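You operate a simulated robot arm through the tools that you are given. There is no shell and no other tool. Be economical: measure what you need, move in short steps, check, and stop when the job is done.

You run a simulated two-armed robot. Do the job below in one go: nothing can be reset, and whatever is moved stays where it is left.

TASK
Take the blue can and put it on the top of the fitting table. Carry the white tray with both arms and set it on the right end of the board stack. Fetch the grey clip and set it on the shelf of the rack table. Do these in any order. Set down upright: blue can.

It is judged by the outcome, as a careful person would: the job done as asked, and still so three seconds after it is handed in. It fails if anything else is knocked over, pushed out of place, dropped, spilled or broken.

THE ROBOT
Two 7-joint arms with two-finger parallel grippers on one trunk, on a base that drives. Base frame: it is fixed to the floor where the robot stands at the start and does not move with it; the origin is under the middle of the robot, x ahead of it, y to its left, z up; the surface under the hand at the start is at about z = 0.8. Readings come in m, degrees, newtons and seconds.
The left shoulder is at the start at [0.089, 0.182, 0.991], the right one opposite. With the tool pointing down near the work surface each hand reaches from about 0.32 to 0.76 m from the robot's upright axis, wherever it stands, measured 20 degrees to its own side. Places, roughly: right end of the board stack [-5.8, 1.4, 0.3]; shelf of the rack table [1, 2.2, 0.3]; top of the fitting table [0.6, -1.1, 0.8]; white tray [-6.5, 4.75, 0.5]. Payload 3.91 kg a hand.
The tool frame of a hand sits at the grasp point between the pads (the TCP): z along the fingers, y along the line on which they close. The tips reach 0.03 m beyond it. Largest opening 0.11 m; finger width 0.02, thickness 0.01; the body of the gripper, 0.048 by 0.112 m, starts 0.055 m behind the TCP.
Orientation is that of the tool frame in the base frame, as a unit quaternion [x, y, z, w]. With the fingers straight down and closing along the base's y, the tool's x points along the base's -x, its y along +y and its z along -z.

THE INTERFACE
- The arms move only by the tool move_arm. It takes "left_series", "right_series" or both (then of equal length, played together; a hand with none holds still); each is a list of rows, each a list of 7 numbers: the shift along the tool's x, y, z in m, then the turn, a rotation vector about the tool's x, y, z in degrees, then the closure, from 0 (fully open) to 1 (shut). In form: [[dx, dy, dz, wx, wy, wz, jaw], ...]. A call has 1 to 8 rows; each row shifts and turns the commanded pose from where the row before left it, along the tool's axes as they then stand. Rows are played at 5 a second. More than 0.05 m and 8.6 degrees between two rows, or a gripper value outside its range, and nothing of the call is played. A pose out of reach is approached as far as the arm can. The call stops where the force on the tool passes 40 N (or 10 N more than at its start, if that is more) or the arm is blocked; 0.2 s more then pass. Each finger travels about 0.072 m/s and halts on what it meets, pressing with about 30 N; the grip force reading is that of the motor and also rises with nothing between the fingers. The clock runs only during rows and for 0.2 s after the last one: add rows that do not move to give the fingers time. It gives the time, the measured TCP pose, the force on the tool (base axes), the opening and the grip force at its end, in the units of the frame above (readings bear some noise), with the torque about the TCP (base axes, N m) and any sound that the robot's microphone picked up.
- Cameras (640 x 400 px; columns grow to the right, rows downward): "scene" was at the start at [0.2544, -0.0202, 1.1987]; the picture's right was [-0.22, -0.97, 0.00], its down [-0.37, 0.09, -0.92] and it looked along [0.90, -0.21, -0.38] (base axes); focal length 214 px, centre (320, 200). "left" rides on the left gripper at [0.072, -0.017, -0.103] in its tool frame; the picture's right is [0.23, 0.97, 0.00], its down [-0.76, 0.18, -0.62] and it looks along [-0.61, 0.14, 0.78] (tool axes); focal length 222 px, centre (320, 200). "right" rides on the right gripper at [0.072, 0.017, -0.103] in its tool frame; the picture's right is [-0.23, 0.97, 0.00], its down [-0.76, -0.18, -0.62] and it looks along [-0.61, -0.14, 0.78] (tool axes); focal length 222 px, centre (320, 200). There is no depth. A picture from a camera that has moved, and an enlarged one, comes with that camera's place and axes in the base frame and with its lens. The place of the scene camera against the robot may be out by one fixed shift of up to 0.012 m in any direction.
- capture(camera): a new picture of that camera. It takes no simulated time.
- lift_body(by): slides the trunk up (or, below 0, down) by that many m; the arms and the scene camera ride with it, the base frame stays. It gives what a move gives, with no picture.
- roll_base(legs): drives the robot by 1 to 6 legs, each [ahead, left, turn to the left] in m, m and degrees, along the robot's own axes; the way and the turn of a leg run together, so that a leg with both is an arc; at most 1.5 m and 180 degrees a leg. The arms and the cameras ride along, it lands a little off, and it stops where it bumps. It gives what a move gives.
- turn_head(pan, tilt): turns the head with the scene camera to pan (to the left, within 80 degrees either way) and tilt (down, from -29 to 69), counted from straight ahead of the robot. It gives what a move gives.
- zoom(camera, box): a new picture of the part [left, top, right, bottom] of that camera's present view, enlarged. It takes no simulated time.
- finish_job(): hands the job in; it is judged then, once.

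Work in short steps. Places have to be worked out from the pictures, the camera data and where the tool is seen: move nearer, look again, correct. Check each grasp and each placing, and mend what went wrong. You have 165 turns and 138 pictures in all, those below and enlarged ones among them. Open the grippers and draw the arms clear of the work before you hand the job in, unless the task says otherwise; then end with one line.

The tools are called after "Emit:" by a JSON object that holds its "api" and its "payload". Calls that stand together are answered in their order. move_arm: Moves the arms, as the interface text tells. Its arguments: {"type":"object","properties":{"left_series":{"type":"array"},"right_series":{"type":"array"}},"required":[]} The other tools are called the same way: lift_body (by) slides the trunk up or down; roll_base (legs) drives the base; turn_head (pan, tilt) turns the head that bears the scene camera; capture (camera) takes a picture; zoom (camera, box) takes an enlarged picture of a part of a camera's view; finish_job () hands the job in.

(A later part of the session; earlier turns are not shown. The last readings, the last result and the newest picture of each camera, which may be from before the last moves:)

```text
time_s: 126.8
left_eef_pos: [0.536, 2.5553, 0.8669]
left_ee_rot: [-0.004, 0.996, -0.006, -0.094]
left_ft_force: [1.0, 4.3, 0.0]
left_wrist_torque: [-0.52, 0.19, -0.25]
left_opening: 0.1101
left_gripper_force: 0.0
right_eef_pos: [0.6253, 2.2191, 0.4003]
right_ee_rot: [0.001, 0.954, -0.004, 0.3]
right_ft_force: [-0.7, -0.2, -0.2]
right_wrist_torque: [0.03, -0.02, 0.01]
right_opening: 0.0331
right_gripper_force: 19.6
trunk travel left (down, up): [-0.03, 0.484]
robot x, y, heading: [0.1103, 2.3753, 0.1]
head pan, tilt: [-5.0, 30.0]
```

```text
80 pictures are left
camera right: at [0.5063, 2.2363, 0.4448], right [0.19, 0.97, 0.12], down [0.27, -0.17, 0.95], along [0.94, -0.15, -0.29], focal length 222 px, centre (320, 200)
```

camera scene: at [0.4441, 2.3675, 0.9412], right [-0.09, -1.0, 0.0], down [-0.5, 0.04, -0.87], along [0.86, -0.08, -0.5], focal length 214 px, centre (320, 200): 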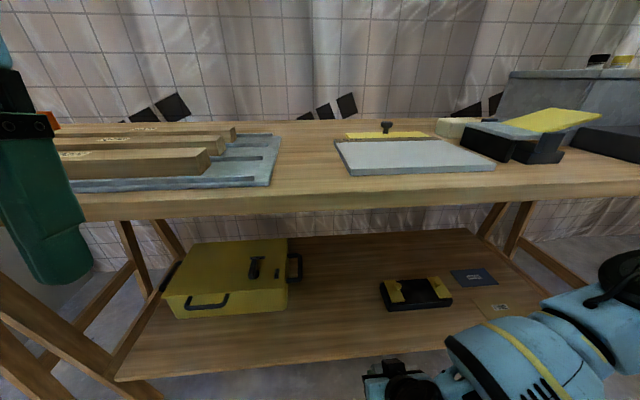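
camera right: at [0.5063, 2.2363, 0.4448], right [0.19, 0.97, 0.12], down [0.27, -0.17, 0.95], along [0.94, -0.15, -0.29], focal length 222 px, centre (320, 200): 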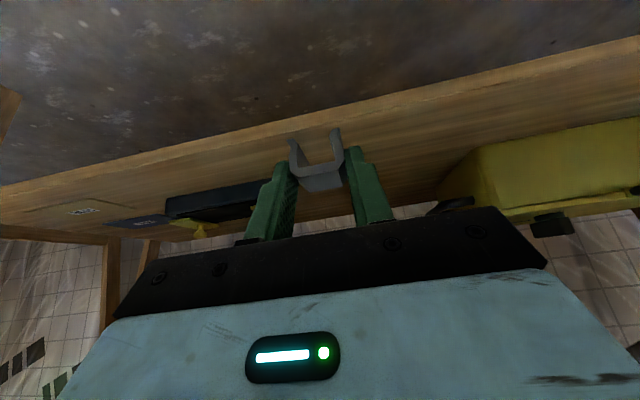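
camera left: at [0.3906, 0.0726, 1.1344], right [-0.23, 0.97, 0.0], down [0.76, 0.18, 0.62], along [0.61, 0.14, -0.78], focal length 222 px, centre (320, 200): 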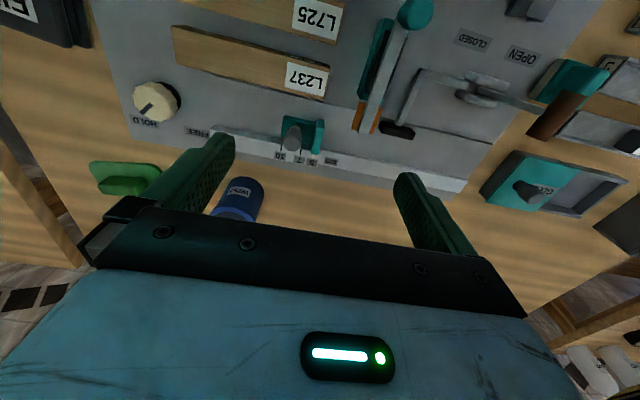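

Clear. Extend the arm 0.165 m forward at constant height.

Emit:
{"api": "move_arm", "payload": {"right_series": [[-0.027, 0, 0.0189, 0, 0, 0, 1], [-0.027, 0, 0.0189, 0, 0, 0, 1], [-0.027, 0, 0.0189, 0, 0, 0, 1], [-0.027, 0, 0.0189, 0, 0, 0, 1], [-0.027, 0, 0.0189, 0, 0, 0, 1], [0, 0, 0, 0, 0, 0, 1]]}}

Emit:
{"api": "capture", "payload": {"camera": "scene"}}

Emit:
{"api": "capture", "payload": {"camera": "right"}}

```text
time_s: 128.2
left_eef_pos: [0.5353, 2.556, 0.867]
left_ee_rot: [-0.004, 0.995, -0.006, -0.095]
left_ft_force: [1.3, 2.1, 0.1]
left_wrist_torque: [-0.38, 0.03, -0.18]
left_opening: 0.1101
left_gripper_force: 0.1
right_eef_pos: [0.7883, 2.2179, 0.4018]
right_ee_rot: [0.002, 0.954, -0.005, 0.301]
right_ft_force: [-0.5, 0.3, -0.8]
right_wrist_torque: [-0.02, 0.03, 0.01]
right_opening: 0.0329
right_gripper_force: 19.6
trunk travel left (down, up): [-0.03, 0.484]
robot x, y, heading: [0.1056, 2.3715, 0.2]
head pan, tilt: [-5.0, 30.0]
```

```text
79 pictures are left
camera scene: at [0.4438, 2.3675, 0.9412], right [-0.09, -1.0, 0.0], down [-0.5, 0.04, -0.87], along [0.86, -0.08, -0.5], focal length 214 px, centre (320, 200)
```

scene: 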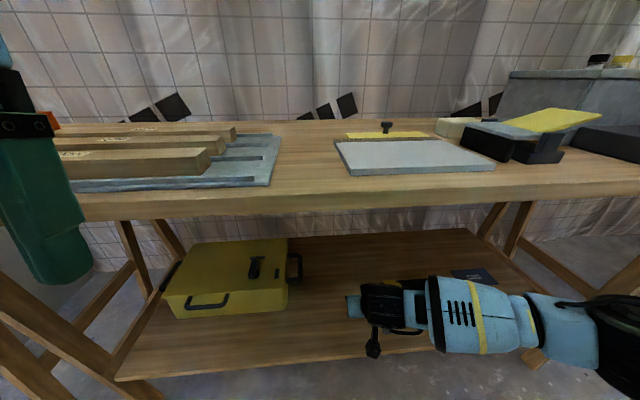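

```text
78 pictures are left
camera right: at [0.67, 2.2353, 0.446], right [0.19, 0.97, 0.12], down [0.27, -0.17, 0.95], along [0.94, -0.15, -0.29], focal length 222 px, centre (320, 200)
```

right: 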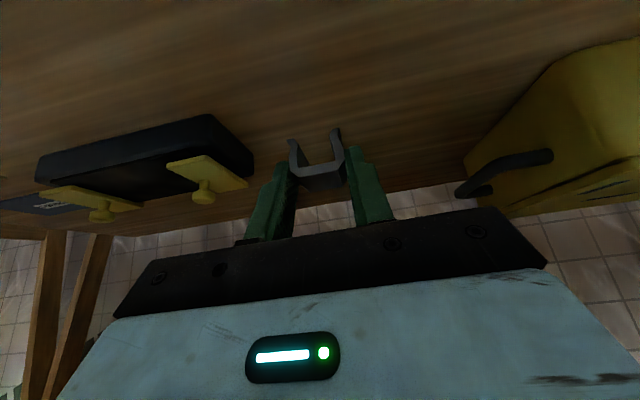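

Free spot below, black item is clear to the right. Lower 0.057 m.

Emit:
{"api": "move_arm", "payload": {"right_series": [[0.0115, 0, 0.0164, 0, 0, 0, 1], [0.0115, 0, 0.0164, 0, 0, 0, 1], [0.0069, 0, 0.0098, 0, 0, 0, 1], [0.0029, 0, 0.0041, 0, 0, 0, 1], [0, 0, 0, 0, 0, 0, 1]]}}

Emit:
{"api": "capture", "payload": {"camera": "right"}}

```text
time_s: 129.4
left_eef_pos: [0.5363, 2.5562, 0.8675]
left_ee_rot: [-0.004, 0.996, -0.006, -0.094]
left_ft_force: [0.8, 2.6, -0.7]
left_wrist_torque: [-0.44, 0.08, -0.22]
left_opening: 0.1101
left_gripper_force: 0.1
right_eef_pos: [0.7838, 2.2142, 0.3844]
right_ee_rot: [0.002, 0.954, -0.005, 0.299]
right_ft_force: [0.7, -0.4, -0.8]
right_wrist_torque: [-0.02, -0.01, 0.0]
right_opening: 0.033
right_gripper_force: 20.0
right hand out of reach, approached as far as the arm can: row 1, 2, 4
trunk travel left (down, up): [-0.03, 0.484]
robot x, y, heading: [0.1091, 2.3743, 0.1]
head pan, tilt: [-5.0, 30.0]
```

```text
77 pictures are left
camera right: at [0.6671, 2.2317, 0.4295], right [0.19, 0.97, 0.12], down [0.27, -0.17, 0.95], along [0.94, -0.15, -0.29], focal length 222 px, centre (320, 200)
```

right: 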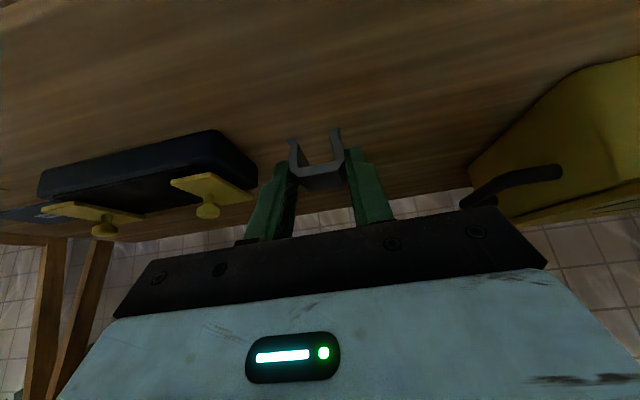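

Slightly out of reach at that depth; roll 0.05 m closer, then lower again.

Emit:
{"api": "roll_base", "payload": {"legs": [[0.05, 0, 0]]}}

Emit:
{"api": "move_arm", "payload": {"right_series": [[0.0279, 0, 0.0035, 0, 0, 0, 1], [0.0197, 0, 0.0107, 0, 0, 0, 1], [0.0057, 0, 0.0082, 0, 0, 0, 1], [0.0029, 0, 0.0041, 0, 0, 0, 1], [0, 0, 0, 0, 0, 0, 1]]}}

Emit:
{"api": "capture", "payload": {"camera": "right"}}

```text
time_s: 130.3
left_eef_pos: [0.5867, 2.558, 0.8673]
left_ee_rot: [-0.004, 0.996, -0.006, -0.094]
left_ft_force: [0.4, 3.9, 0.4]
left_wrist_torque: [-0.45, 0.07, -0.2]
left_opening: 0.1099
left_gripper_force: 0.0
right_eef_pos: [0.8375, 2.2153, 0.385]
right_ee_rot: [0.002, 0.954, -0.006, 0.3]
right_ft_force: [0.3, 0.2, -1.2]
right_wrist_torque: [0.0, 0.0, -0.03]
right_opening: 0.0329
right_gripper_force: 20.1
trunk travel left (down, up): [-0.03, 0.484]
robot x, y, heading: [0.159, 2.3742, 0.3]
head pan, tilt: [-5.0, 30.0]
```

```text
time_s: 131.5
left_eef_pos: [0.5868, 2.5578, 0.8669]
left_ee_rot: [-0.004, 0.995, -0.006, -0.095]
left_ft_force: [0.3, 1.8, -0.9]
left_wrist_torque: [-0.36, 0.02, -0.15]
left_opening: 0.1098
left_gripper_force: 0.0
right_eef_pos: [0.8036, 2.2092, 0.3343]
right_ee_rot: [0.001, 0.954, -0.005, 0.3]
right_ft_force: [0.4, -0.1, -0.2]
right_wrist_torque: [-0.02, 0.02, -0.01]
right_opening: 0.0333
right_gripper_force: 20.0
right hand out of reach, approached as far as the arm can: row 3
trunk travel left (down, up): [-0.03, 0.484]
robot x, y, heading: [0.1604, 2.3757, 0.2]
head pan, tilt: [-5.0, 30.0]
```

```text
76 pictures are left
camera right: at [0.685, 2.227, 0.3786], right [0.19, 0.97, 0.12], down [0.27, -0.17, 0.95], along [0.94, -0.15, -0.29], focal length 222 px, centre (320, 200)
```

right: 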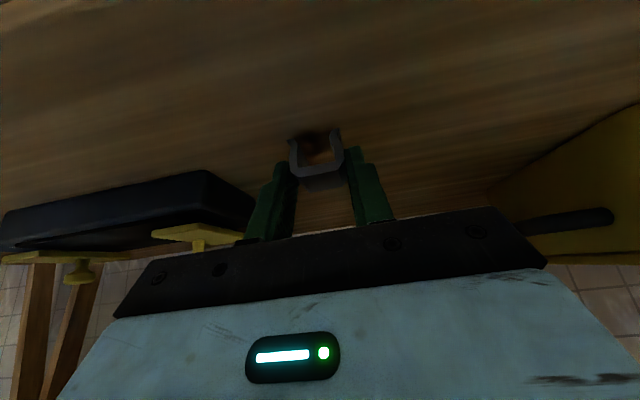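

Nearly down. Creep for contact.

Emit:
{"api": "move_arm", "payload": {"right_series": [[0.001, 0, 0.0015, 0, 0, 0, 1], [0.001, 0, 0.0015, 0, 0, 0, 1], [0, 0, 0, 0, 0, 0, 1]]}}

```text
time_s: 132.3
left_eef_pos: [0.5855, 2.5573, 0.8673]
left_ee_rot: [-0.004, 0.995, -0.005, -0.095]
left_ft_force: [1.7, 3.1, 1.0]
left_wrist_torque: [-0.45, 0.09, -0.18]
left_opening: 0.1103
left_gripper_force: 0.0
right_eef_pos: [0.8015, 2.2087, 0.3314]
right_ee_rot: [0.001, 0.954, -0.004, 0.3]
right_ft_force: [-0.5, -0.4, -0.7]
right_wrist_torque: [0.0, 0.02, 0.03]
right_opening: 0.0333
right_gripper_force: 19.5
right hand out of reach, approached as far as the arm can: row 1
trunk travel left (down, up): [-0.03, 0.484]
robot x, y, heading: [0.1568, 2.3742, 0.3]
head pan, tilt: [-5.0, 30.0]
```

Still no contact; the arm is at its limit, so lower the trunk slightly.

Emit:
{"api": "lift_body", "payload": {"by": -0.003}}

Emit:
{"api": "capture", "payload": {"camera": "right"}}

```text
time_s: 132.8
left_eef_pos: [0.587, 2.5574, 0.8639]
left_ee_rot: [-0.006, 0.996, -0.006, -0.093]
left_ft_force: [3.6, 5.9, 1.9]
left_wrist_torque: [-0.92, 0.66, -0.31]
left_opening: 0.1102
left_gripper_force: 0.1
right_eef_pos: [0.8026, 2.2098, 0.3281]
right_ee_rot: [0.001, 0.954, -0.004, 0.301]
right_ft_force: [0.3, 0.2, -0.7]
right_wrist_torque: [-0.01, 0.0, 0.02]
right_opening: 0.0331
right_gripper_force: 20.2
trunk travel left (down, up): [-0.027, 0.487]
robot x, y, heading: [0.1614, 2.3722, 0.2]
head pan, tilt: [-5.0, 30.0]
```

```text
75 pictures are left
camera right: at [0.6841, 2.2257, 0.3729], right [0.19, 0.97, 0.12], down [0.27, -0.17, 0.95], along [0.94, -0.15, -0.29], focal length 222 px, centre (320, 200)
```

right: 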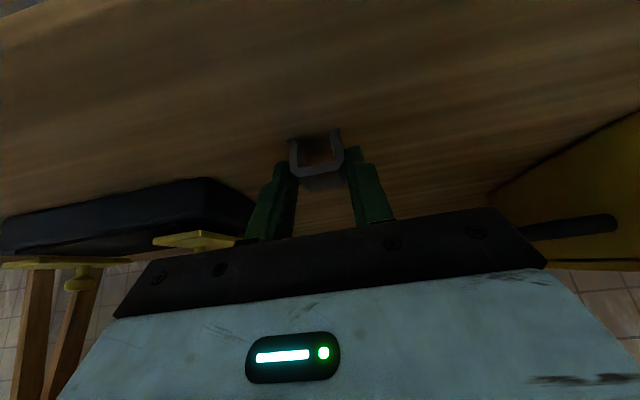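

Emit:
{"api": "lift_body", "payload": {"by": -0.003}}

```text
time_s: 133.3
left_eef_pos: [0.5861, 2.557, 0.8617]
left_ee_rot: [-0.005, 0.996, -0.005, -0.093]
left_ft_force: [4.7, 6.9, 2.1]
left_wrist_torque: [-1.04, 0.76, -0.36]
left_opening: 0.11
left_gripper_force: 0.1
right_eef_pos: [0.803, 2.2093, 0.3277]
right_ee_rot: [0.001, 0.953, -0.004, 0.302]
right_ft_force: [-0.1, -0.9, 9.4]
right_wrist_torque: [0.08, -0.07, -0.01]
right_opening: 0.0332
right_gripper_force: 20.1
trunk travel left (down, up): [-0.024, 0.49]
robot x, y, heading: [0.1579, 2.3765, 0.4]
head pan, tilt: [-5.0, 30.0]
```

Contact: 9.4 N upward on the right hand. Open slightly and check before leaving.

Emit:
{"api": "move_arm", "payload": {"right_series": [[0, 0, 0, 0, 0, 0, 0.65], [0, 0, 0, 0, 0, 0, 0.55], [0, 0, 0, 0, 0, 0, 0.5], [0, 0, 0, 0, 0, 0, 0.5]]}}

Emit:
{"api": "capture", "payload": {"camera": "right"}}

```text
time_s: 134.3
left_eef_pos: [0.5859, 2.5562, 0.8611]
left_ee_rot: [-0.004, 0.996, -0.005, -0.094]
left_ft_force: [2.8, 6.4, 2.1]
left_wrist_torque: [-0.9, 0.5, -0.35]
left_opening: 0.1098
left_gripper_force: 0.0
right_eef_pos: [0.8027, 2.2088, 0.3249]
right_ee_rot: [0.001, 0.954, -0.003, 0.3]
right_ft_force: [-0.9, 0.7, 0.1]
right_wrist_torque: [0.0, 0.01, -0.01]
right_opening: 0.0549
right_gripper_force: 0.1
trunk travel left (down, up): [-0.024, 0.49]
robot x, y, heading: [0.1576, 2.3736, 0.2]
head pan, tilt: [-5.0, 30.0]
```

```text
74 pictures are left
camera right: at [0.6841, 2.2257, 0.37], right [0.19, 0.97, 0.12], down [0.27, -0.17, 0.95], along [0.94, -0.15, -0.29], focal length 222 px, centre (320, 200)
```

right: 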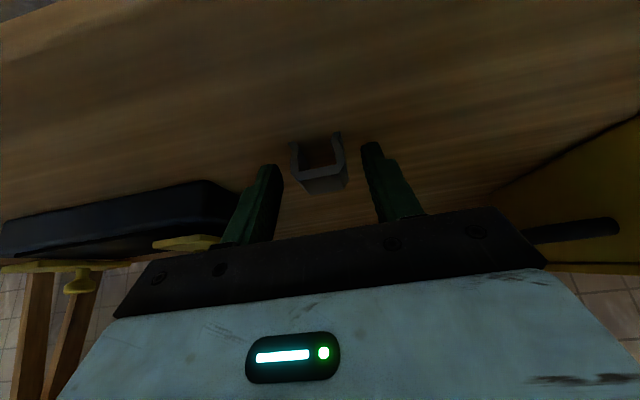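

The clip stands free. Retract along the tool axis, then draw out.

Emit:
{"api": "move_arm", "payload": {"right_series": [[0, 0, -0.02, 0, 0, 0, 0.5], [0, 0, -0.025, 0, 0, 0, 0.5], [0, 0, -0.025, 0, 0, 0, 0.5], [0.027, 0, -0.0189, 0, 0, 0, 0.5], [0.027, 0, -0.0189, 0, 0, 0, 0.5], [0.027, 0, -0.0189, 0, 0, 0, 0.5], [0.027, 0, -0.0189, 0, 0, 0, 0.5], [0, 0, 0, 0, 0, 0, 0.5]]}}

Emit:
{"api": "capture", "payload": {"camera": "scene"}}

```text
time_s: 136.1
left_eef_pos: [0.5861, 2.5569, 0.8612]
left_ee_rot: [-0.004, 0.996, -0.006, -0.094]
left_ft_force: [0.1, 4.0, 1.0]
left_wrist_torque: [-0.54, 0.07, -0.23]
left_opening: 0.1098
left_gripper_force: 0.1
right_eef_pos: [0.6293, 2.2109, 0.3842]
right_ee_rot: [0.001, 0.954, -0.003, 0.3]
right_ft_force: [-0.1, 0.2, 0.1]
right_wrist_torque: [-0.02, 0.01, -0.01]
right_opening: 0.0546
right_gripper_force: 0.1
trunk travel left (down, up): [-0.024, 0.49]
robot x, y, heading: [0.1562, 2.3755, 0.2]
head pan, tilt: [-5.0, 30.0]
```

```text
73 pictures are left
camera scene: at [0.4957, 2.3681, 0.9364], right [-0.09, -1.0, 0.0], down [-0.5, 0.04, -0.87], along [0.86, -0.08, -0.5], focal length 214 px, centre (320, 200)
```

scene: 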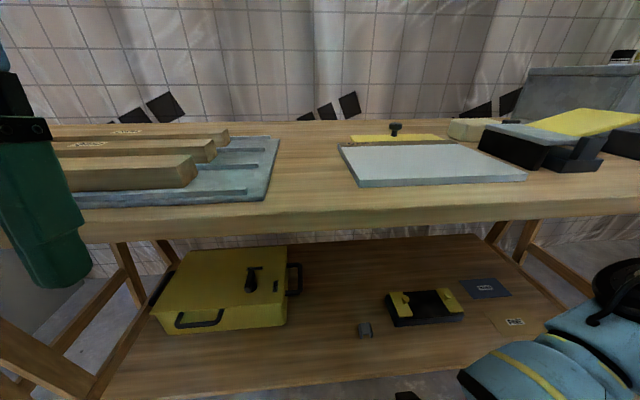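

The grey clip is on the shelf, nothing else disturbed. Back out, raise the trunk and restore the hands.

Emit:
{"api": "roll_base", "payload": {"legs": [[-0.9, 0, 0]]}}

Emit:
{"api": "lift_body", "payload": {"by": 0.23}}

Emit:
{"api": "move_arm", "payload": {"right_series": [[-0.0244, 0, -0.0348, 0, 0, 0, 0], [-0.0244, 0, -0.0348, 0, 0, 0, 0], [-0.0244, 0, -0.0348, 0, 0, 0, 0], [-0.0244, 0, -0.0348, 0, 0, 0, 0], [-0.0244, 0, -0.0348, 0, 0, 0, 0], [-0.0244, 0, -0.0348, 0, 0, 0, 0], [-0.0244, 0, -0.0348, 0, 0, 0, 0], [-0.0244, 0, -0.0348, 0, 0, 0, 0]]}}

```text
time_s: 140.9
left_eef_pos: [-0.3205, 2.552, 0.8608]
left_ee_rot: [-0.003, 0.995, -0.006, -0.095]
left_ft_force: [-0.2, 2.7, 1.1]
left_wrist_torque: [-0.4, 0.01, -0.2]
left_opening: 0.11
left_gripper_force: 0.2
right_eef_pos: [-0.2787, 2.2046, 0.3831]
right_ee_rot: [0.003, 0.954, -0.005, 0.3]
right_ft_force: [-0.4, -0.5, -1.0]
right_wrist_torque: [0.0, -0.01, 0.0]
right_opening: 0.0554
right_gripper_force: 0.0
trunk travel left (down, up): [-0.024, 0.49]
robot x, y, heading: [-0.7539, 2.3727, 0.1]
head pan, tilt: [-5.0, 30.0]
```

```text
time_s: 143.3
left_eef_pos: [-0.32, 2.5518, 1.0895]
left_ee_rot: [-0.003, 0.995, -0.006, -0.096]
left_ft_force: [-0.7, 0.4, 0.1]
left_wrist_torque: [0.03, -0.03, -0.04]
left_opening: 0.1099
left_gripper_force: 0.1
right_eef_pos: [-0.2803, 2.2047, 0.6134]
right_ee_rot: [0.003, 0.954, -0.005, 0.3]
right_ft_force: [0.7, -0.1, -0.8]
right_wrist_torque: [-0.02, 0.02, 0.01]
right_opening: 0.0549
right_gripper_force: 0.1
trunk travel left (down, up): [-0.254, 0.26]
robot x, y, heading: [-0.7504, 2.369, 0.3]
head pan, tilt: [-5.0, 30.0]
```

```text
time_s: 145.1
left_eef_pos: [-0.321, 2.5517, 1.09]
left_ee_rot: [-0.002, 0.996, -0.005, -0.094]
left_ft_force: [-0.2, -0.3, -0.5]
left_wrist_torque: [0.02, -0.01, -0.01]
left_opening: 0.1098
left_gripper_force: 0.0
right_eef_pos: [-0.2778, 2.2086, 0.9567]
right_ee_rot: [0.002, 0.954, -0.005, 0.3]
right_ft_force: [-0.1, -0.1, 0.1]
right_wrist_torque: [0.01, -0.01, 0.0]
right_opening: 0.1095
right_gripper_force: 0.0
trunk travel left (down, up): [-0.254, 0.26]
robot x, y, heading: [-0.7483, 2.3714, -0.0]
head pan, tilt: [-5.0, 30.0]
```

Straighten both tools and turn toward the tray at the far end of the room.

Emit:
{"api": "move_arm", "payload": {"left_series": [[0, 0, 0, 0, -5.5, 0, 0], [0, 0, 0.02, 0, -5.5, 0, 0], [0, 0, 0.02, 0, 0, 0, 0], [0, 0, 0.02, 0, 0, 0, 0], [0, 0, 0, 0, 0, 0, 0]], "right_series": [[0, 0, 0, 0, 7, 0, 0], [0, 0, 0, 0, 7, 0, 0], [0, 0, 0, 0, 7, 0, 0], [0, 0, 0, 0, 7, 0, 0], [0, 0, 0, 0, 7, 0, 0]]}}

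Emit:
{"api": "roll_base", "payload": {"legs": [[-0.3, 0, 0], [0, 0, 157]]}}

Emit:
{"api": "turn_head", "payload": {"pan": 0, "tilt": 12}}

Emit:
{"api": "capture", "payload": {"camera": "scene"}}

```text
time_s: 146.3
left_eef_pos: [-0.3225, 2.5525, 1.031]
left_ee_rot: [-0.004, 1.0, -0.006, 0.002]
left_ft_force: [0.1, -0.2, 0.9]
left_wrist_torque: [0.02, 0.0, -0.01]
left_opening: 0.1098
left_gripper_force: 0.1
right_eef_pos: [-0.2784, 2.2078, 0.954]
right_ee_rot: [0.003, 1.0, -0.002, -0.002]
right_ft_force: [0.0, -0.4, 0.3]
right_wrist_torque: [-0.02, -0.01, 0.0]
right_opening: 0.11
right_gripper_force: 0.2
trunk travel left (down, up): [-0.254, 0.26]
robot x, y, heading: [-0.7511, 2.3683, -0.1]
head pan, tilt: [-5.0, 30.0]
```

```text
time_s: 154.7
left_eef_pos: [-1.5194, 2.4076, 1.0308]
left_ee_rot: [0.972, -0.234, -0.001, -0.006]
left_ft_force: [0.3, 0.7, -0.5]
left_wrist_torque: [0.0, 0.01, 0.04]
left_opening: 0.1101
left_gripper_force: 0.0
right_eef_pos: [-1.399, 2.7338, 0.9541]
right_ee_rot: [0.971, -0.241, 0.002, -0.002]
right_ft_force: [-0.2, 0.5, 1.1]
right_wrist_torque: [-0.03, -0.01, 0.03]
right_opening: 0.1102
right_gripper_force: 0.0
trunk travel left (down, up): [-0.254, 0.26]
robot x, y, heading: [-1.0561, 2.3696, 152.9]
head pan, tilt: [-5.0, 30.0]
```

```text
time_s: 155.5
left_eef_pos: [-1.5185, 2.4088, 1.031]
left_ee_rot: [0.972, -0.234, 0.0, -0.006]
left_ft_force: [0.1, 0.2, 0.2]
left_wrist_torque: [-0.02, -0.02, -0.03]
left_opening: 0.1099
left_gripper_force: 0.0
right_eef_pos: [-1.3986, 2.7343, 0.9535]
right_ee_rot: [0.971, -0.241, 0.002, -0.003]
right_ft_force: [0.4, -0.1, -0.1]
right_wrist_torque: [0.0, 0.02, 0.0]
right_opening: 0.1101
right_gripper_force: 0.0
trunk travel left (down, up): [-0.254, 0.26]
robot x, y, heading: [-1.0511, 2.373, 152.5]
head pan, tilt: [0.0, 12.0]
```

```text
72 pictures are left
camera scene: at [-1.2733, 2.4873, 1.2198], right [0.46, 0.89, 0.0], down [0.19, -0.1, -0.98], along [-0.87, 0.45, -0.21], focal length 214 px, centre (320, 200)
```

scene: 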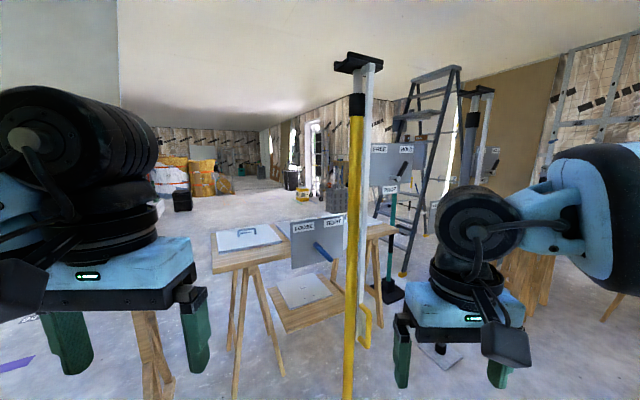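

Obstacles close ahead (yellow prop, small table, board stand, ladder). Look down and to both sides to map them.

Emit:
{"api": "turn_head", "payload": {"pan": 0, "tilt": 45}}

Emit:
{"api": "capture", "payload": {"camera": "scene"}}

Emit:
{"api": "turn_head", "payload": {"pan": 50, "tilt": 20}}

Emit:
{"api": "capture", "payload": {"camera": "scene"}}

Emit:
{"api": "turn_head", "payload": {"pan": -50, "tilt": 20}}

Emit:
{"api": "capture", "payload": {"camera": "scene"}}

```text
time_s: 156.5
left_eef_pos: [-1.5186, 2.4065, 1.0316]
left_ee_rot: [0.972, -0.234, 0.0, -0.005]
left_ft_force: [-0.5, 0.0, 0.0]
left_wrist_torque: [0.02, 0.0, 0.0]
left_opening: 0.1099
left_gripper_force: 0.1
right_eef_pos: [-1.3981, 2.734, 0.9534]
right_ee_rot: [0.97, -0.242, 0.002, -0.003]
right_ft_force: [0.6, 0.4, 0.2]
right_wrist_torque: [-0.01, 0.02, 0.0]
right_opening: 0.1098
right_gripper_force: 0.1
trunk travel left (down, up): [-0.254, 0.26]
robot x, y, heading: [-1.0556, 2.372, 152.3]
head pan, tilt: [0.0, 45.0]
```

```text
71 pictures are left
camera scene: at [-1.2627, 2.4818, 1.1682], right [0.46, 0.89, 0.0], down [0.63, -0.32, -0.71], along [-0.63, 0.33, -0.71], focal length 214 px, centre (320, 200)
```

scene: 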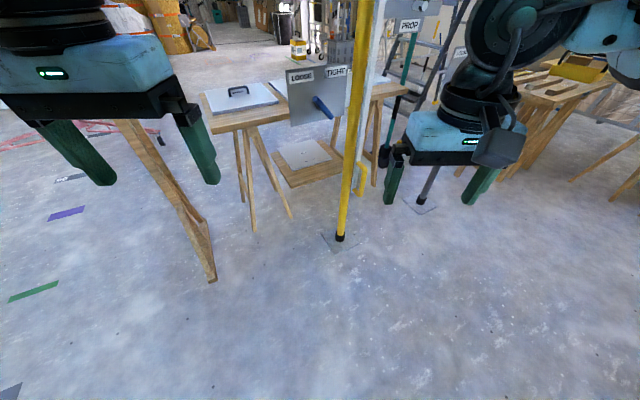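

```text
time_s: 157.7
left_eef_pos: [-1.5171, 2.4074, 1.0317]
left_ee_rot: [0.972, -0.234, -0.001, -0.006]
left_ft_force: [0.3, -0.7, -0.7]
left_wrist_torque: [-0.04, 0.05, -0.02]
left_opening: 0.1101
left_gripper_force: 0.1
right_eef_pos: [-1.3989, 2.7336, 0.9537]
right_ee_rot: [0.971, -0.241, 0.002, -0.003]
right_ft_force: [0.9, 1.2, 0.6]
right_wrist_torque: [-0.01, 0.01, -0.02]
right_opening: 0.1099
right_gripper_force: 0.1
trunk travel left (down, up): [-0.254, 0.26]
robot x, y, heading: [-1.0573, 2.3701, 152.4]
head pan, tilt: [50.0, 20.0]
```

```text
70 pictures are left
camera scene: at [-1.2765, 2.4087, 1.2068], right [-0.38, 0.92, 0.0], down [0.32, 0.13, -0.94], along [-0.87, -0.36, -0.34], focal length 214 px, centre (320, 200)
```

scene: 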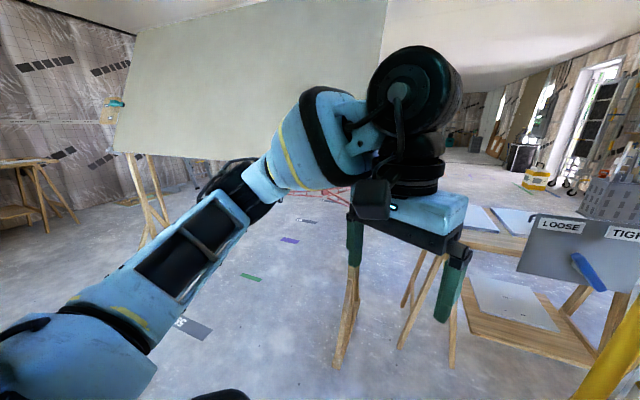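

```text
time_s: 159.4
left_eef_pos: [-1.5189, 2.4069, 1.0309]
left_ee_rot: [0.972, -0.234, -0.001, -0.006]
left_ft_force: [0.6, -0.3, -0.1]
left_wrist_torque: [-0.01, -0.01, 0.02]
left_opening: 0.1101
left_gripper_force: 0.1
right_eef_pos: [-1.3988, 2.7342, 0.9539]
right_ee_rot: [0.971, -0.241, 0.002, -0.003]
right_ft_force: [0.1, 0.0, -0.2]
right_wrist_torque: [-0.02, 0.02, 0.01]
right_opening: 0.11
right_gripper_force: 0.0
trunk travel left (down, up): [-0.254, 0.26]
robot x, y, heading: [-1.0543, 2.3725, 152.6]
head pan, tilt: [-50.0, 20.0]
```

```text
69 pictures are left
camera scene: at [-1.2109, 2.5353, 1.2068], right [0.98, 0.22, 0.0], down [0.07, -0.33, -0.94], along [-0.21, 0.92, -0.34], focal length 214 px, centre (320, 200)
```

scene: 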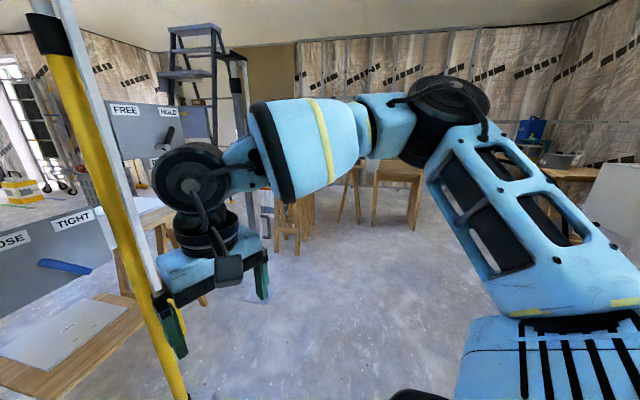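

Mapped: board stand runs along x≈−2.2 from y≈0 to 2.3, props and a small table north of it. I'll take the southern route round it: first drive south along x≈−1.05.

Emit:
{"api": "roll_base", "payload": {"legs": [[0, 0, 117.5], [1.5, 0, 0], [1.5, 0, 0], [0, 0, -90]]}}

Emit:
{"api": "turn_head", "payload": {"pan": -10, "tilt": 20}}

Emit:
{"api": "capture", "payload": {"camera": "scene"}}

```text
time_s: 182.7
left_eef_pos: [-1.5189, -0.8388, 1.0308]
left_ee_rot: [1.0, 0.005, -0.002, -0.005]
left_ft_force: [0.0, -0.1, 0.5]
left_wrist_torque: [0.0, 0.0, 0.0]
left_opening: 0.11
left_gripper_force: 0.0
right_eef_pos: [-1.5652, -0.4934, 0.9538]
right_ee_rot: [1.0, -0.001, 0.0, -0.003]
right_ft_force: [0.0, -0.6, 0.2]
right_wrist_torque: [-0.01, -0.01, 0.0]
right_opening: 0.1102
right_gripper_force: 0.1
trunk travel left (down, up): [-0.254, 0.26]
robot x, y, heading: [-1.0946, -0.6544, -179.7]
head pan, tilt: [-50.0, 20.0]
```

```text
time_s: 183.7
left_eef_pos: [-1.5196, -0.8387, 1.0305]
left_ee_rot: [1.0, 0.005, -0.002, -0.005]
left_ft_force: [0.9, 0.6, 0.1]
left_wrist_torque: [0.01, 0.0, 0.03]
left_opening: 0.1099
left_gripper_force: 0.0
right_eef_pos: [-1.5645, -0.4936, 0.9537]
right_ee_rot: [1.0, -0.002, 0.0, -0.003]
right_ft_force: [-0.3, 1.1, -0.8]
right_wrist_torque: [-0.03, -0.01, 0.03]
right_opening: 0.11
right_gripper_force: 0.0
trunk travel left (down, up): [-0.254, 0.26]
robot x, y, heading: [-1.0948, -0.6514, -180.0]
head pan, tilt: [-10.0, 20.0]
```

```text
68 pictures are left
camera scene: at [-1.3374, -0.6398, 1.2068], right [0.17, 0.99, 0.0], down [0.34, -0.06, -0.94], along [-0.93, 0.16, -0.34], focal length 214 px, centre (320, 200)
```

scene: 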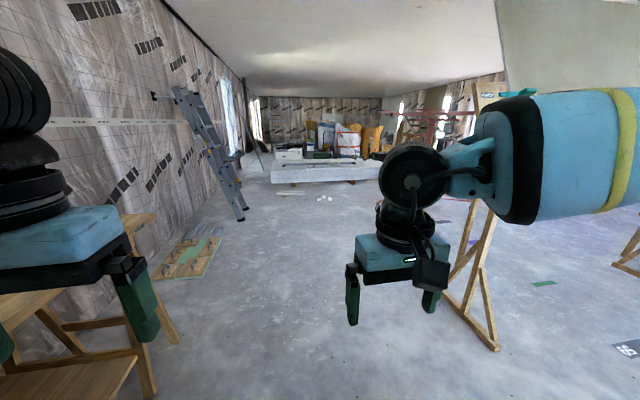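

Clear. Forward 2.1 m, then turn to face north.

Emit:
{"api": "roll_base", "payload": {"legs": [[1.3, 0, 0], [0.8, 0, 0], [0, 0, -60]]}}

Emit:
{"api": "turn_head", "payload": {"pan": 0, "tilt": 20}}

Emit:
{"api": "capture", "payload": {"camera": "scene"}}

```text
time_s: 197.0
left_eef_pos: [-3.5775, -0.3209, 1.031]
left_ee_rot: [0.854, -0.52, 0.001, -0.006]
left_ft_force: [0.3, -0.1, 0.1]
left_wrist_torque: [0.0, -0.01, -0.02]
left_opening: 0.1101
left_gripper_force: 0.0
right_eef_pos: [-3.2882, -0.1247, 0.9528]
right_ee_rot: [0.85, -0.526, 0.002, -0.003]
right_ft_force: [1.1, 0.0, 0.2]
right_wrist_torque: [0.0, -0.01, -0.02]
right_opening: 0.11
right_gripper_force: 0.1
trunk travel left (down, up): [-0.254, 0.26]
robot x, y, heading: [-3.2227, -0.6213, 117.0]
head pan, tilt: [-10.0, 20.0]
```

```text
time_s: 197.7
left_eef_pos: [-3.5771, -0.3214, 1.0306]
left_ee_rot: [0.854, -0.52, 0.001, -0.006]
left_ft_force: [-0.4, -0.7, -0.1]
left_wrist_torque: [-0.03, -0.02, 0.0]
left_opening: 0.11
left_gripper_force: 0.0
right_eef_pos: [-3.2903, -0.125, 0.9547]
right_ee_rot: [0.851, -0.526, 0.003, -0.002]
right_ft_force: [0.2, 0.0, 0.4]
right_wrist_torque: [-0.01, 0.01, 0.01]
right_opening: 0.1099
right_gripper_force: 0.0
trunk travel left (down, up): [-0.254, 0.26]
robot x, y, heading: [-3.222, -0.621, 116.9]
head pan, tilt: [0.0, 20.0]
```

```text
67 pictures are left
camera scene: at [-3.3307, -0.3959, 1.2068], right [0.89, 0.45, 0.0], down [0.16, -0.3, -0.94], along [-0.43, 0.84, -0.34], focal length 214 px, centre (320, 200)
```

scene: 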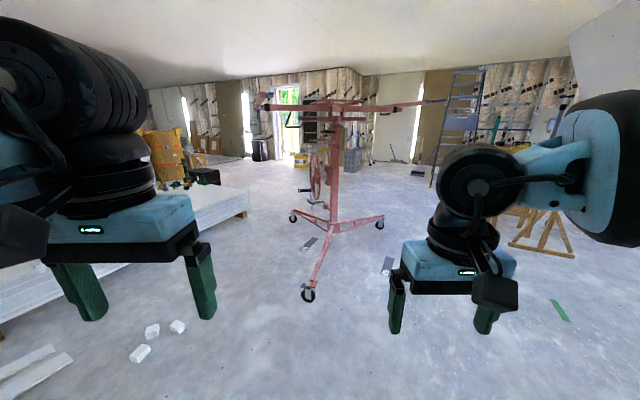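

The drywall lift stands between; the corridor between it and the board stand is at x≈−2.95. Align and advance.

Emit:
{"api": "roll_base", "payload": {"legs": [[0, 0, -27], [0, -0.27, 0], [1.4, 0, 0]]}}

Emit:
{"api": "capture", "payload": {"camera": "scene"}}

```text
time_s: 208.6
left_eef_pos: [-3.1125, 1.2241, 1.0317]
left_ee_rot: [-0.7, 0.714, -0.003, 0.005]
left_ft_force: [0.3, -0.2, -0.1]
left_wrist_torque: [0.0, 0.01, 0.02]
left_opening: 0.1099
left_gripper_force: 0.1
right_eef_pos: [-2.7664, 1.261, 0.954]
right_ee_rot: [-0.697, 0.717, -0.004, 0.001]
right_ft_force: [-0.2, 0.0, 0.1]
right_wrist_torque: [0.02, -0.01, -0.03]
right_opening: 0.1101
right_gripper_force: 0.0
trunk travel left (down, up): [-0.254, 0.26]
robot x, y, heading: [-2.9422, 0.7896, 88.5]
head pan, tilt: [0.0, 20.0]
```

```text
66 pictures are left
camera scene: at [-2.9304, 1.0444, 1.2068], right [1.0, -0.02, 0.0], down [-0.01, -0.34, -0.94], along [0.02, 0.94, -0.34], focal length 214 px, centre (320, 200)
```

scene: 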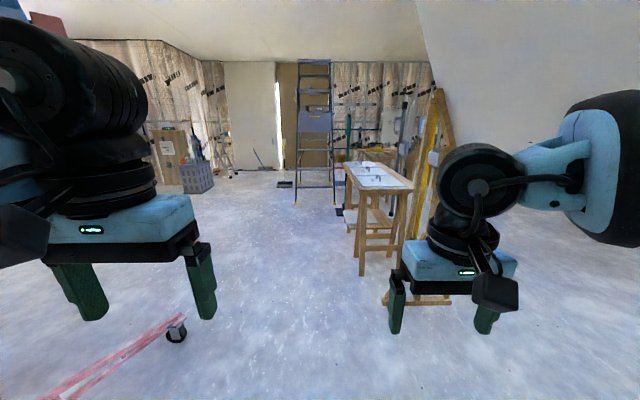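

Center the path (x≈−3.15) and move on north past the lift wheel.

Emit:
{"api": "roll_base", "payload": {"legs": [[0, 0.2, 1.5], [1.4, 0, 0], [0.5, 0, 0], [0, 0, 65]]}}

Emit:
{"api": "capture", "payload": {"camera": "scene"}}

```text
time_s: 222.9
left_eef_pos: [-3.5698, 2.7297, 1.032]
left_ee_rot: [0.972, -0.234, 0.0, -0.006]
left_ft_force: [-0.2, 0.4, 0.9]
left_wrist_torque: [0.0, -0.01, -0.02]
left_opening: 0.1101
left_gripper_force: 0.1
right_eef_pos: [-3.4516, 3.0565, 0.9539]
right_ee_rot: [0.971, -0.24, 0.002, -0.003]
right_ft_force: [0.1, 0.6, 0.1]
right_wrist_torque: [-0.02, -0.02, -0.02]
right_opening: 0.1099
right_gripper_force: 0.1
trunk travel left (down, up): [-0.254, 0.26]
robot x, y, heading: [-3.1082, 2.6921, 152.8]
head pan, tilt: [0.0, 20.0]
```

```text
65 pictures are left
camera scene: at [-3.325, 2.8096, 1.2068], right [0.46, 0.89, 0.0], down [0.3, -0.16, -0.94], along [-0.83, 0.43, -0.34], focal length 214 px, centre (320, 200)
```

scene: 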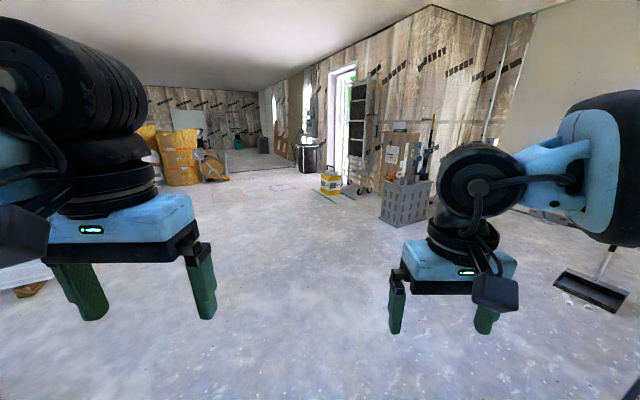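

Clear ahead. Zoom where the tray should appear.

Emit:
{"api": "zoom", "payload": {"camera": "scene", "box": [240, 110, 440, 235]}}

```text
3.20 times, centred on (340, 172) of scene
camera zoom: at [-3.325, 2.8096, 1.2068], right [0.46, 0.89, 0.0], down [0.3, -0.16, -0.94], along [-0.83, 0.43, -0.34], focal length 686 px, centre (256, 288)
```

zoom: 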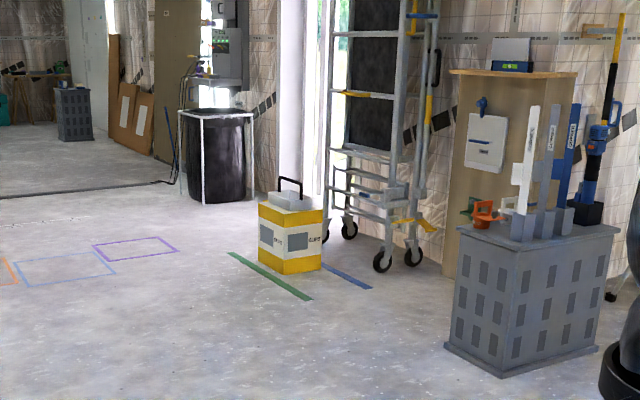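

Something grey-white sits on the yellow box at about [−6.4, 4.65], as told for the tray. Drive nearer.

Emit:
{"api": "roll_base", "payload": {"legs": [[1.4, 0, 0], [1.0, 0, 0]]}}

Emit:
{"api": "turn_head", "payload": {"pan": 0, "tilt": 35}}

Emit:
{"api": "capture", "payload": {"camera": "scene"}}

```text
time_s: 234.8
left_eef_pos: [-5.7184, 3.8341, 1.0316]
left_ee_rot: [0.972, -0.236, -0.001, -0.005]
left_ft_force: [-0.5, -0.4, -0.3]
left_wrist_torque: [0.01, 0.03, -0.01]
left_opening: 0.1103
left_gripper_force: 0.1
right_eef_pos: [-5.5982, 4.1603, 0.9539]
right_ee_rot: [0.97, -0.242, 0.001, -0.004]
right_ft_force: [-0.4, 0.0, 0.4]
right_wrist_torque: [-0.01, 0.04, 0.03]
right_opening: 0.1102
right_gripper_force: 0.1
trunk travel left (down, up): [-0.254, 0.26]
robot x, y, heading: [-5.2589, 3.7981, 152.4]
head pan, tilt: [0.0, 20.0]
```

```text
time_s: 235.6
left_eef_pos: [-5.7191, 3.8328, 1.031]
left_ee_rot: [0.972, -0.236, 0.0, -0.006]
left_ft_force: [-0.4, -0.1, 0.5]
left_wrist_torque: [-0.01, -0.01, 0.02]
left_opening: 0.1101
left_gripper_force: 0.0
right_eef_pos: [-5.5973, 4.1604, 0.9539]
right_ee_rot: [0.97, -0.242, 0.0, -0.004]
right_ft_force: [0.2, 1.1, -0.6]
right_wrist_torque: [-0.03, 0.01, 0.0]
right_opening: 0.11
right_gripper_force: 0.1
trunk travel left (down, up): [-0.254, 0.26]
robot x, y, heading: [-5.2567, 3.7975, 152.7]
head pan, tilt: [0.0, 35.0]
```

```text
63 pictures are left
camera scene: at [-5.4687, 3.9109, 1.1831], right [0.46, 0.89, 0.0], down [0.51, -0.26, -0.82], along [-0.73, 0.38, -0.57], focal length 214 px, centre (320, 200)
```

scene: 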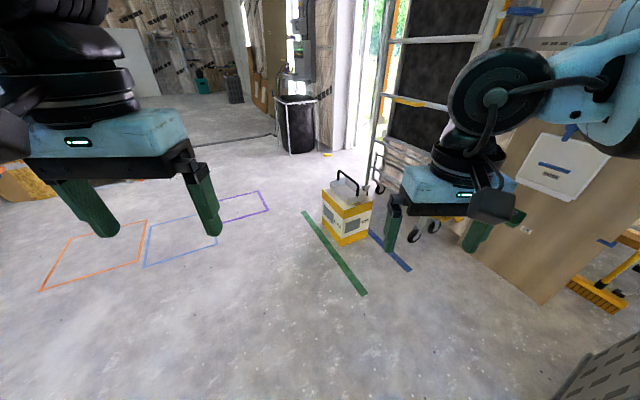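

Emit:
{"api": "zoom", "payload": {"camera": "scene", "box": [280, 140, 440, 260]}}

```text
3.33 times, centred on (360, 200) of scene
camera zoom: at [-5.4687, 3.9109, 1.1831], right [0.46, 0.89, 0.0], down [0.51, -0.26, -0.82], along [-0.73, 0.38, -0.57], focal length 715 px, centre (187, 200)
```

zoom: 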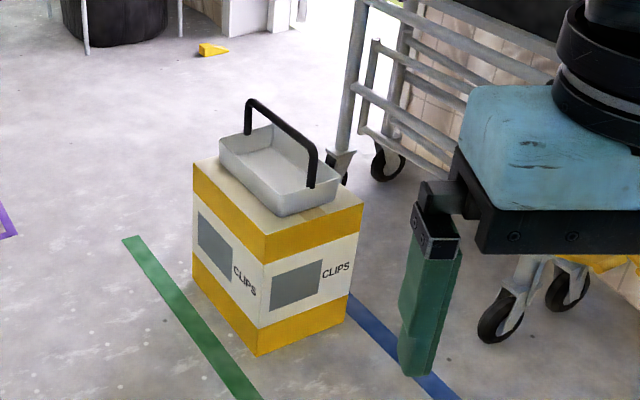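

The white tray (with a black bail) sits on a box labelled CLIPS: x −6.62…−6.41, y 4.59…4.74, rim z≈0.40, bail along x with top z≈0.49. I'll pinch its two long walls with both hands. Drive closer and lower the trunk.

Emit:
{"api": "roll_base", "payload": {"legs": [[0.85, -0.188, 0]]}}

Emit:
{"api": "turn_head", "payload": {"pan": 0, "tilt": 55}}

Emit:
{"api": "capture", "payload": {"camera": "scene"}}

```text
time_s: 240.2
left_eef_pos: [-6.3946, 4.3906, 1.031]
left_ee_rot: [0.972, -0.233, -0.001, -0.006]
left_ft_force: [-0.4, -0.2, 0.8]
left_wrist_torque: [0.01, -0.02, -0.01]
left_opening: 0.1098
left_gripper_force: 0.0
right_eef_pos: [-6.2764, 4.7166, 0.9543]
right_ee_rot: [0.971, -0.238, 0.001, -0.003]
right_ft_force: [0.2, -0.7, 0.1]
right_wrist_torque: [-0.02, 0.01, -0.03]
right_opening: 0.1101
right_gripper_force: 0.1
trunk travel left (down, up): [-0.254, 0.26]
robot x, y, heading: [-5.93, 4.3515, 152.4]
head pan, tilt: [0.0, 35.0]
```

```text
time_s: 241.0
left_eef_pos: [-6.3944, 4.3899, 1.0303]
left_ee_rot: [0.973, -0.233, -0.001, -0.005]
left_ft_force: [0.5, -0.8, -0.6]
left_wrist_torque: [-0.01, 0.01, 0.0]
left_opening: 0.1101
left_gripper_force: 0.1
right_eef_pos: [-6.2767, 4.7182, 0.9536]
right_ee_rot: [0.971, -0.238, 0.001, -0.004]
right_ft_force: [0.8, 0.2, 0.0]
right_wrist_torque: [-0.02, -0.03, 0.01]
right_opening: 0.1102
right_gripper_force: 0.0
trunk travel left (down, up): [-0.254, 0.26]
robot x, y, heading: [-5.931, 4.3567, 152.8]
head pan, tilt: [0.0, 55.0]
```

```text
61 pictures are left
camera scene: at [-6.1314, 4.4613, 1.1548], right [0.46, 0.89, 0.0], down [0.73, -0.37, -0.57], along [-0.51, 0.26, -0.82], focal length 214 px, centre (320, 200)
```

scene: 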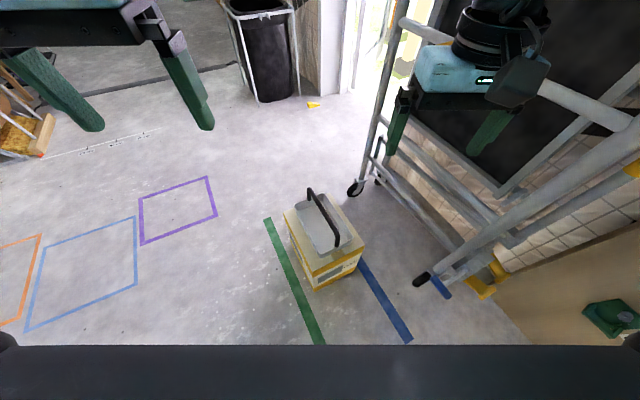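

Zoom on the tray for accurate measurement.

Emit:
{"api": "zoom", "payload": {"camera": "scene", "box": [260, 170, 400, 300]}}

```text
3.08 times, centred on (330, 235) of scene
camera zoom: at [-6.1314, 4.4613, 1.1548], right [0.46, 0.89, 0.0], down [0.73, -0.37, -0.57], along [-0.51, 0.26, -0.82], focal length 660 px, centre (289, 92)
```

zoom: 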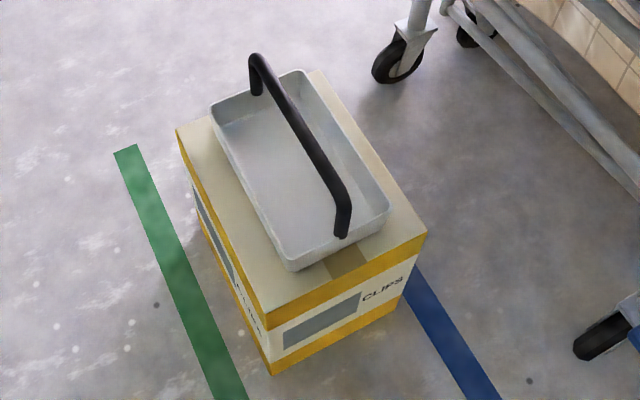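

Tray rim: x −6.63…−6.385, y 4.592…4.732; bail along its middle up to z≈0.51. I'll yaw both tools 26° to square with the tray, tilt each outward 13° to clear the bail, roll slightly closer and lower the trunk.

Emit:
{"api": "move_arm", "payload": {"left_series": [[0, 0, 0, 0, 0, -6.5, 0], [0, 0, 0, 0, 0, -6.5, 0], [0, 0, 0, 0, 0, -6.5, 0], [0, 0, 0, 0, 0, -6.5, 0], [0, 0, 0, 6.5, 0, 0, 0.4], [0, 0, 0, 6.5, 0, 0, 0.4], [0, 0, 0, 0, 0, 0, 0.4]], "right_series": [[0, 0, 0, 0, 0, -6.5, 0], [0, 0, 0, 0, 0, -6.5, 0], [0, 0, 0, 0, 0, -6.5, 0], [0, 0, 0, 0, 0, -6.5, 0], [0, 0, 0, -6.5, 0, 0, 0.4], [0, 0, 0, -6.5, 0, 0, 0.4], [0, 0, 0, 0, 0, 0, 0.4]]}}

Emit:
{"api": "roll_base", "payload": {"legs": [[0.06, 0, 0]]}}

Emit:
{"api": "lift_body", "payload": {"by": -0.22}}

Emit:
{"api": "capture", "payload": {"camera": "scene"}}

```text
time_s: 242.6
left_eef_pos: [-6.3945, 4.3902, 1.0315]
left_ee_rot: [0.993, -0.008, 0.001, -0.119]
left_ft_force: [0.0, -0.3, -0.4]
left_wrist_torque: [0.02, 0.0, 0.0]
left_opening: 0.066
left_gripper_force: 0.0
right_eef_pos: [-6.2761, 4.7174, 0.9551]
right_ee_rot: [0.994, -0.014, 0.0, 0.111]
right_ft_force: [-0.2, -0.1, 0.4]
right_wrist_torque: [0.01, -0.04, 0.0]
right_opening: 0.0662
right_gripper_force: 0.2
trunk travel left (down, up): [-0.254, 0.26]
robot x, y, heading: [-5.9313, 4.3578, 152.5]
head pan, tilt: [0.0, 55.0]
```

```text
time_s: 243.6
left_eef_pos: [-6.449, 4.4172, 1.0315]
left_ee_rot: [0.993, -0.008, 0.002, -0.118]
left_ft_force: [0.4, -0.3, -0.9]
left_wrist_torque: [-0.02, -0.07, 0.01]
left_opening: 0.0663
left_gripper_force: 0.1
right_eef_pos: [-6.3305, 4.7441, 0.9537]
right_ee_rot: [0.994, -0.014, 0.0, 0.111]
right_ft_force: [-0.6, 0.4, 0.4]
right_wrist_torque: [0.01, -0.05, 0.03]
right_opening: 0.0658
right_gripper_force: 0.1
trunk travel left (down, up): [-0.254, 0.26]
robot x, y, heading: [-5.9836, 4.3833, 153.2]
head pan, tilt: [0.0, 55.0]
```

```text
time_s: 245.7
left_eef_pos: [-6.45, 4.417, 0.814]
left_ee_rot: [0.993, -0.003, 0.004, -0.116]
left_ft_force: [-6.5, 6.3, -7.9]
left_wrist_torque: [-0.63, -0.05, 0.47]
left_opening: 0.0657
left_gripper_force: 0.0
right_eef_pos: [-6.3306, 4.7457, 0.736]
right_ee_rot: [0.994, -0.014, 0.001, 0.111]
right_ft_force: [-0.6, -0.2, -0.3]
right_wrist_torque: [0.01, 0.01, -0.02]
right_opening: 0.066
right_gripper_force: 0.1
trunk travel left (down, up): [-0.037, 0.477]
robot x, y, heading: [-5.985, 4.3851, 152.8]
head pan, tilt: [0.0, 55.0]
stopped: the force on the tool passed its limit at 42 N (the readings are from after the stop); the commanded pose is now the measured one
```

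```text
59 pictures are left
camera scene: at [-6.2589, 4.5243, 0.9114], right [0.43, 0.9, 0.0], down [0.73, -0.35, -0.58], along [-0.52, 0.25, -0.81], focal length 214 px, centre (320, 200)
```

scene: 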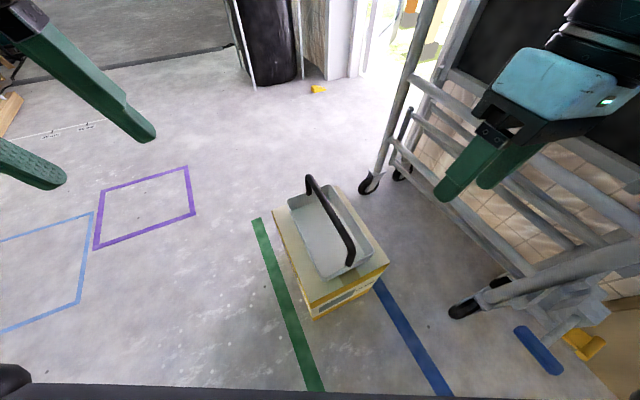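

The trunk's head moved forward and pressed on the left hand. Move both hands out toward pre-grasp points over the tray's long walls.

Emit:
{"api": "move_arm", "payload": {"left_series": [[-0.0095, -0.0129, 0.0404, 0, 0, 0, 0.4], [-0.0095, -0.0129, 0.0404, 0, 0, 0, 0.4], [-0.0095, -0.0129, 0.0404, 0, 0, 0, 0.4], [-0.0095, -0.0129, 0.0404, 0, 0, 0, 0.4], [-0.0095, -0.0129, 0.0404, 0, 0, 0, 0.4], [-0.0095, -0.0129, 0.0404, 0, 0, 0, 0.4], [0, 0, 0, 0, 0, 0, 0.4]], "right_series": [[-0.0294, -0.0104, 0.0217, 0, 0, 0, 0.4], [-0.0294, -0.0104, 0.0217, 0, 0, 0, 0.4], [-0.0294, -0.0104, 0.0217, 0, 0, 0, 0.4], [-0.0294, -0.0104, 0.0217, 0, 0, 0, 0.4], [-0.0294, -0.0104, 0.0217, 0, 0, 0, 0.4], [-0.0294, -0.0104, 0.0217, 0, 0, 0, 0.4], [0, 0, 0, 0, 0, 0, 0.4]]}}

Emit:
{"api": "turn_head", "payload": {"pan": 0, "tilt": 45}}

Emit:
{"api": "capture", "payload": {"camera": "scene"}}

```text
time_s: 247.3
left_eef_pos: [-6.5055, 4.5496, 0.5948]
left_ee_rot: [0.993, -0.005, 0.003, -0.117]
left_ft_force: [-0.2, 0.1, 0.2]
left_wrist_torque: [-0.02, -0.01, 0.01]
left_opening: 0.066
left_gripper_force: 0.1
right_eef_pos: [-6.4681, 4.7737, 0.6256]
right_ee_rot: [0.994, -0.015, 0.0, 0.111]
right_ft_force: [-0.5, -0.5, 0.2]
right_wrist_torque: [-0.02, 0.01, 0.01]
right_opening: 0.0659
right_gripper_force: 0.0
right hand out of reach, approached as far as the arm can: row 5, 6
trunk travel left (down, up): [-0.037, 0.477]
robot x, y, heading: [-5.9852, 4.3867, 152.8]
head pan, tilt: [0.0, 55.0]
```

```text
time_s: 248.1
left_eef_pos: [-6.5053, 4.5498, 0.595]
left_ee_rot: [0.993, -0.004, 0.002, -0.117]
left_ft_force: [-1.0, 0.6, -1.0]
left_wrist_torque: [0.0, -0.01, -0.02]
left_opening: 0.0661
left_gripper_force: 0.0
right_eef_pos: [-6.4685, 4.7744, 0.6252]
right_ee_rot: [0.994, -0.016, 0.001, 0.111]
right_ft_force: [0.6, 0.0, -0.1]
right_wrist_torque: [0.0, -0.05, -0.01]
right_opening: 0.0661
right_gripper_force: 0.0
trunk travel left (down, up): [-0.037, 0.477]
robot x, y, heading: [-5.9854, 4.3827, 152.8]
head pan, tilt: [0.0, 45.0]
```

```text
58 pictures are left
camera scene: at [-6.2657, 4.53, 0.9242], right [0.46, 0.89, 0.0], down [0.63, -0.32, -0.71], along [-0.63, 0.32, -0.71], focal length 214 px, centre (320, 200)
```

scene: 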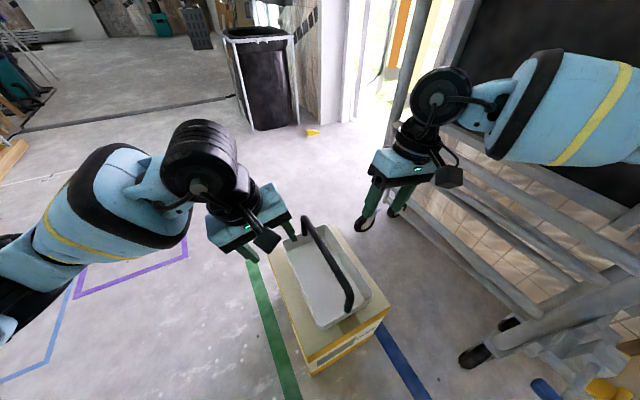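

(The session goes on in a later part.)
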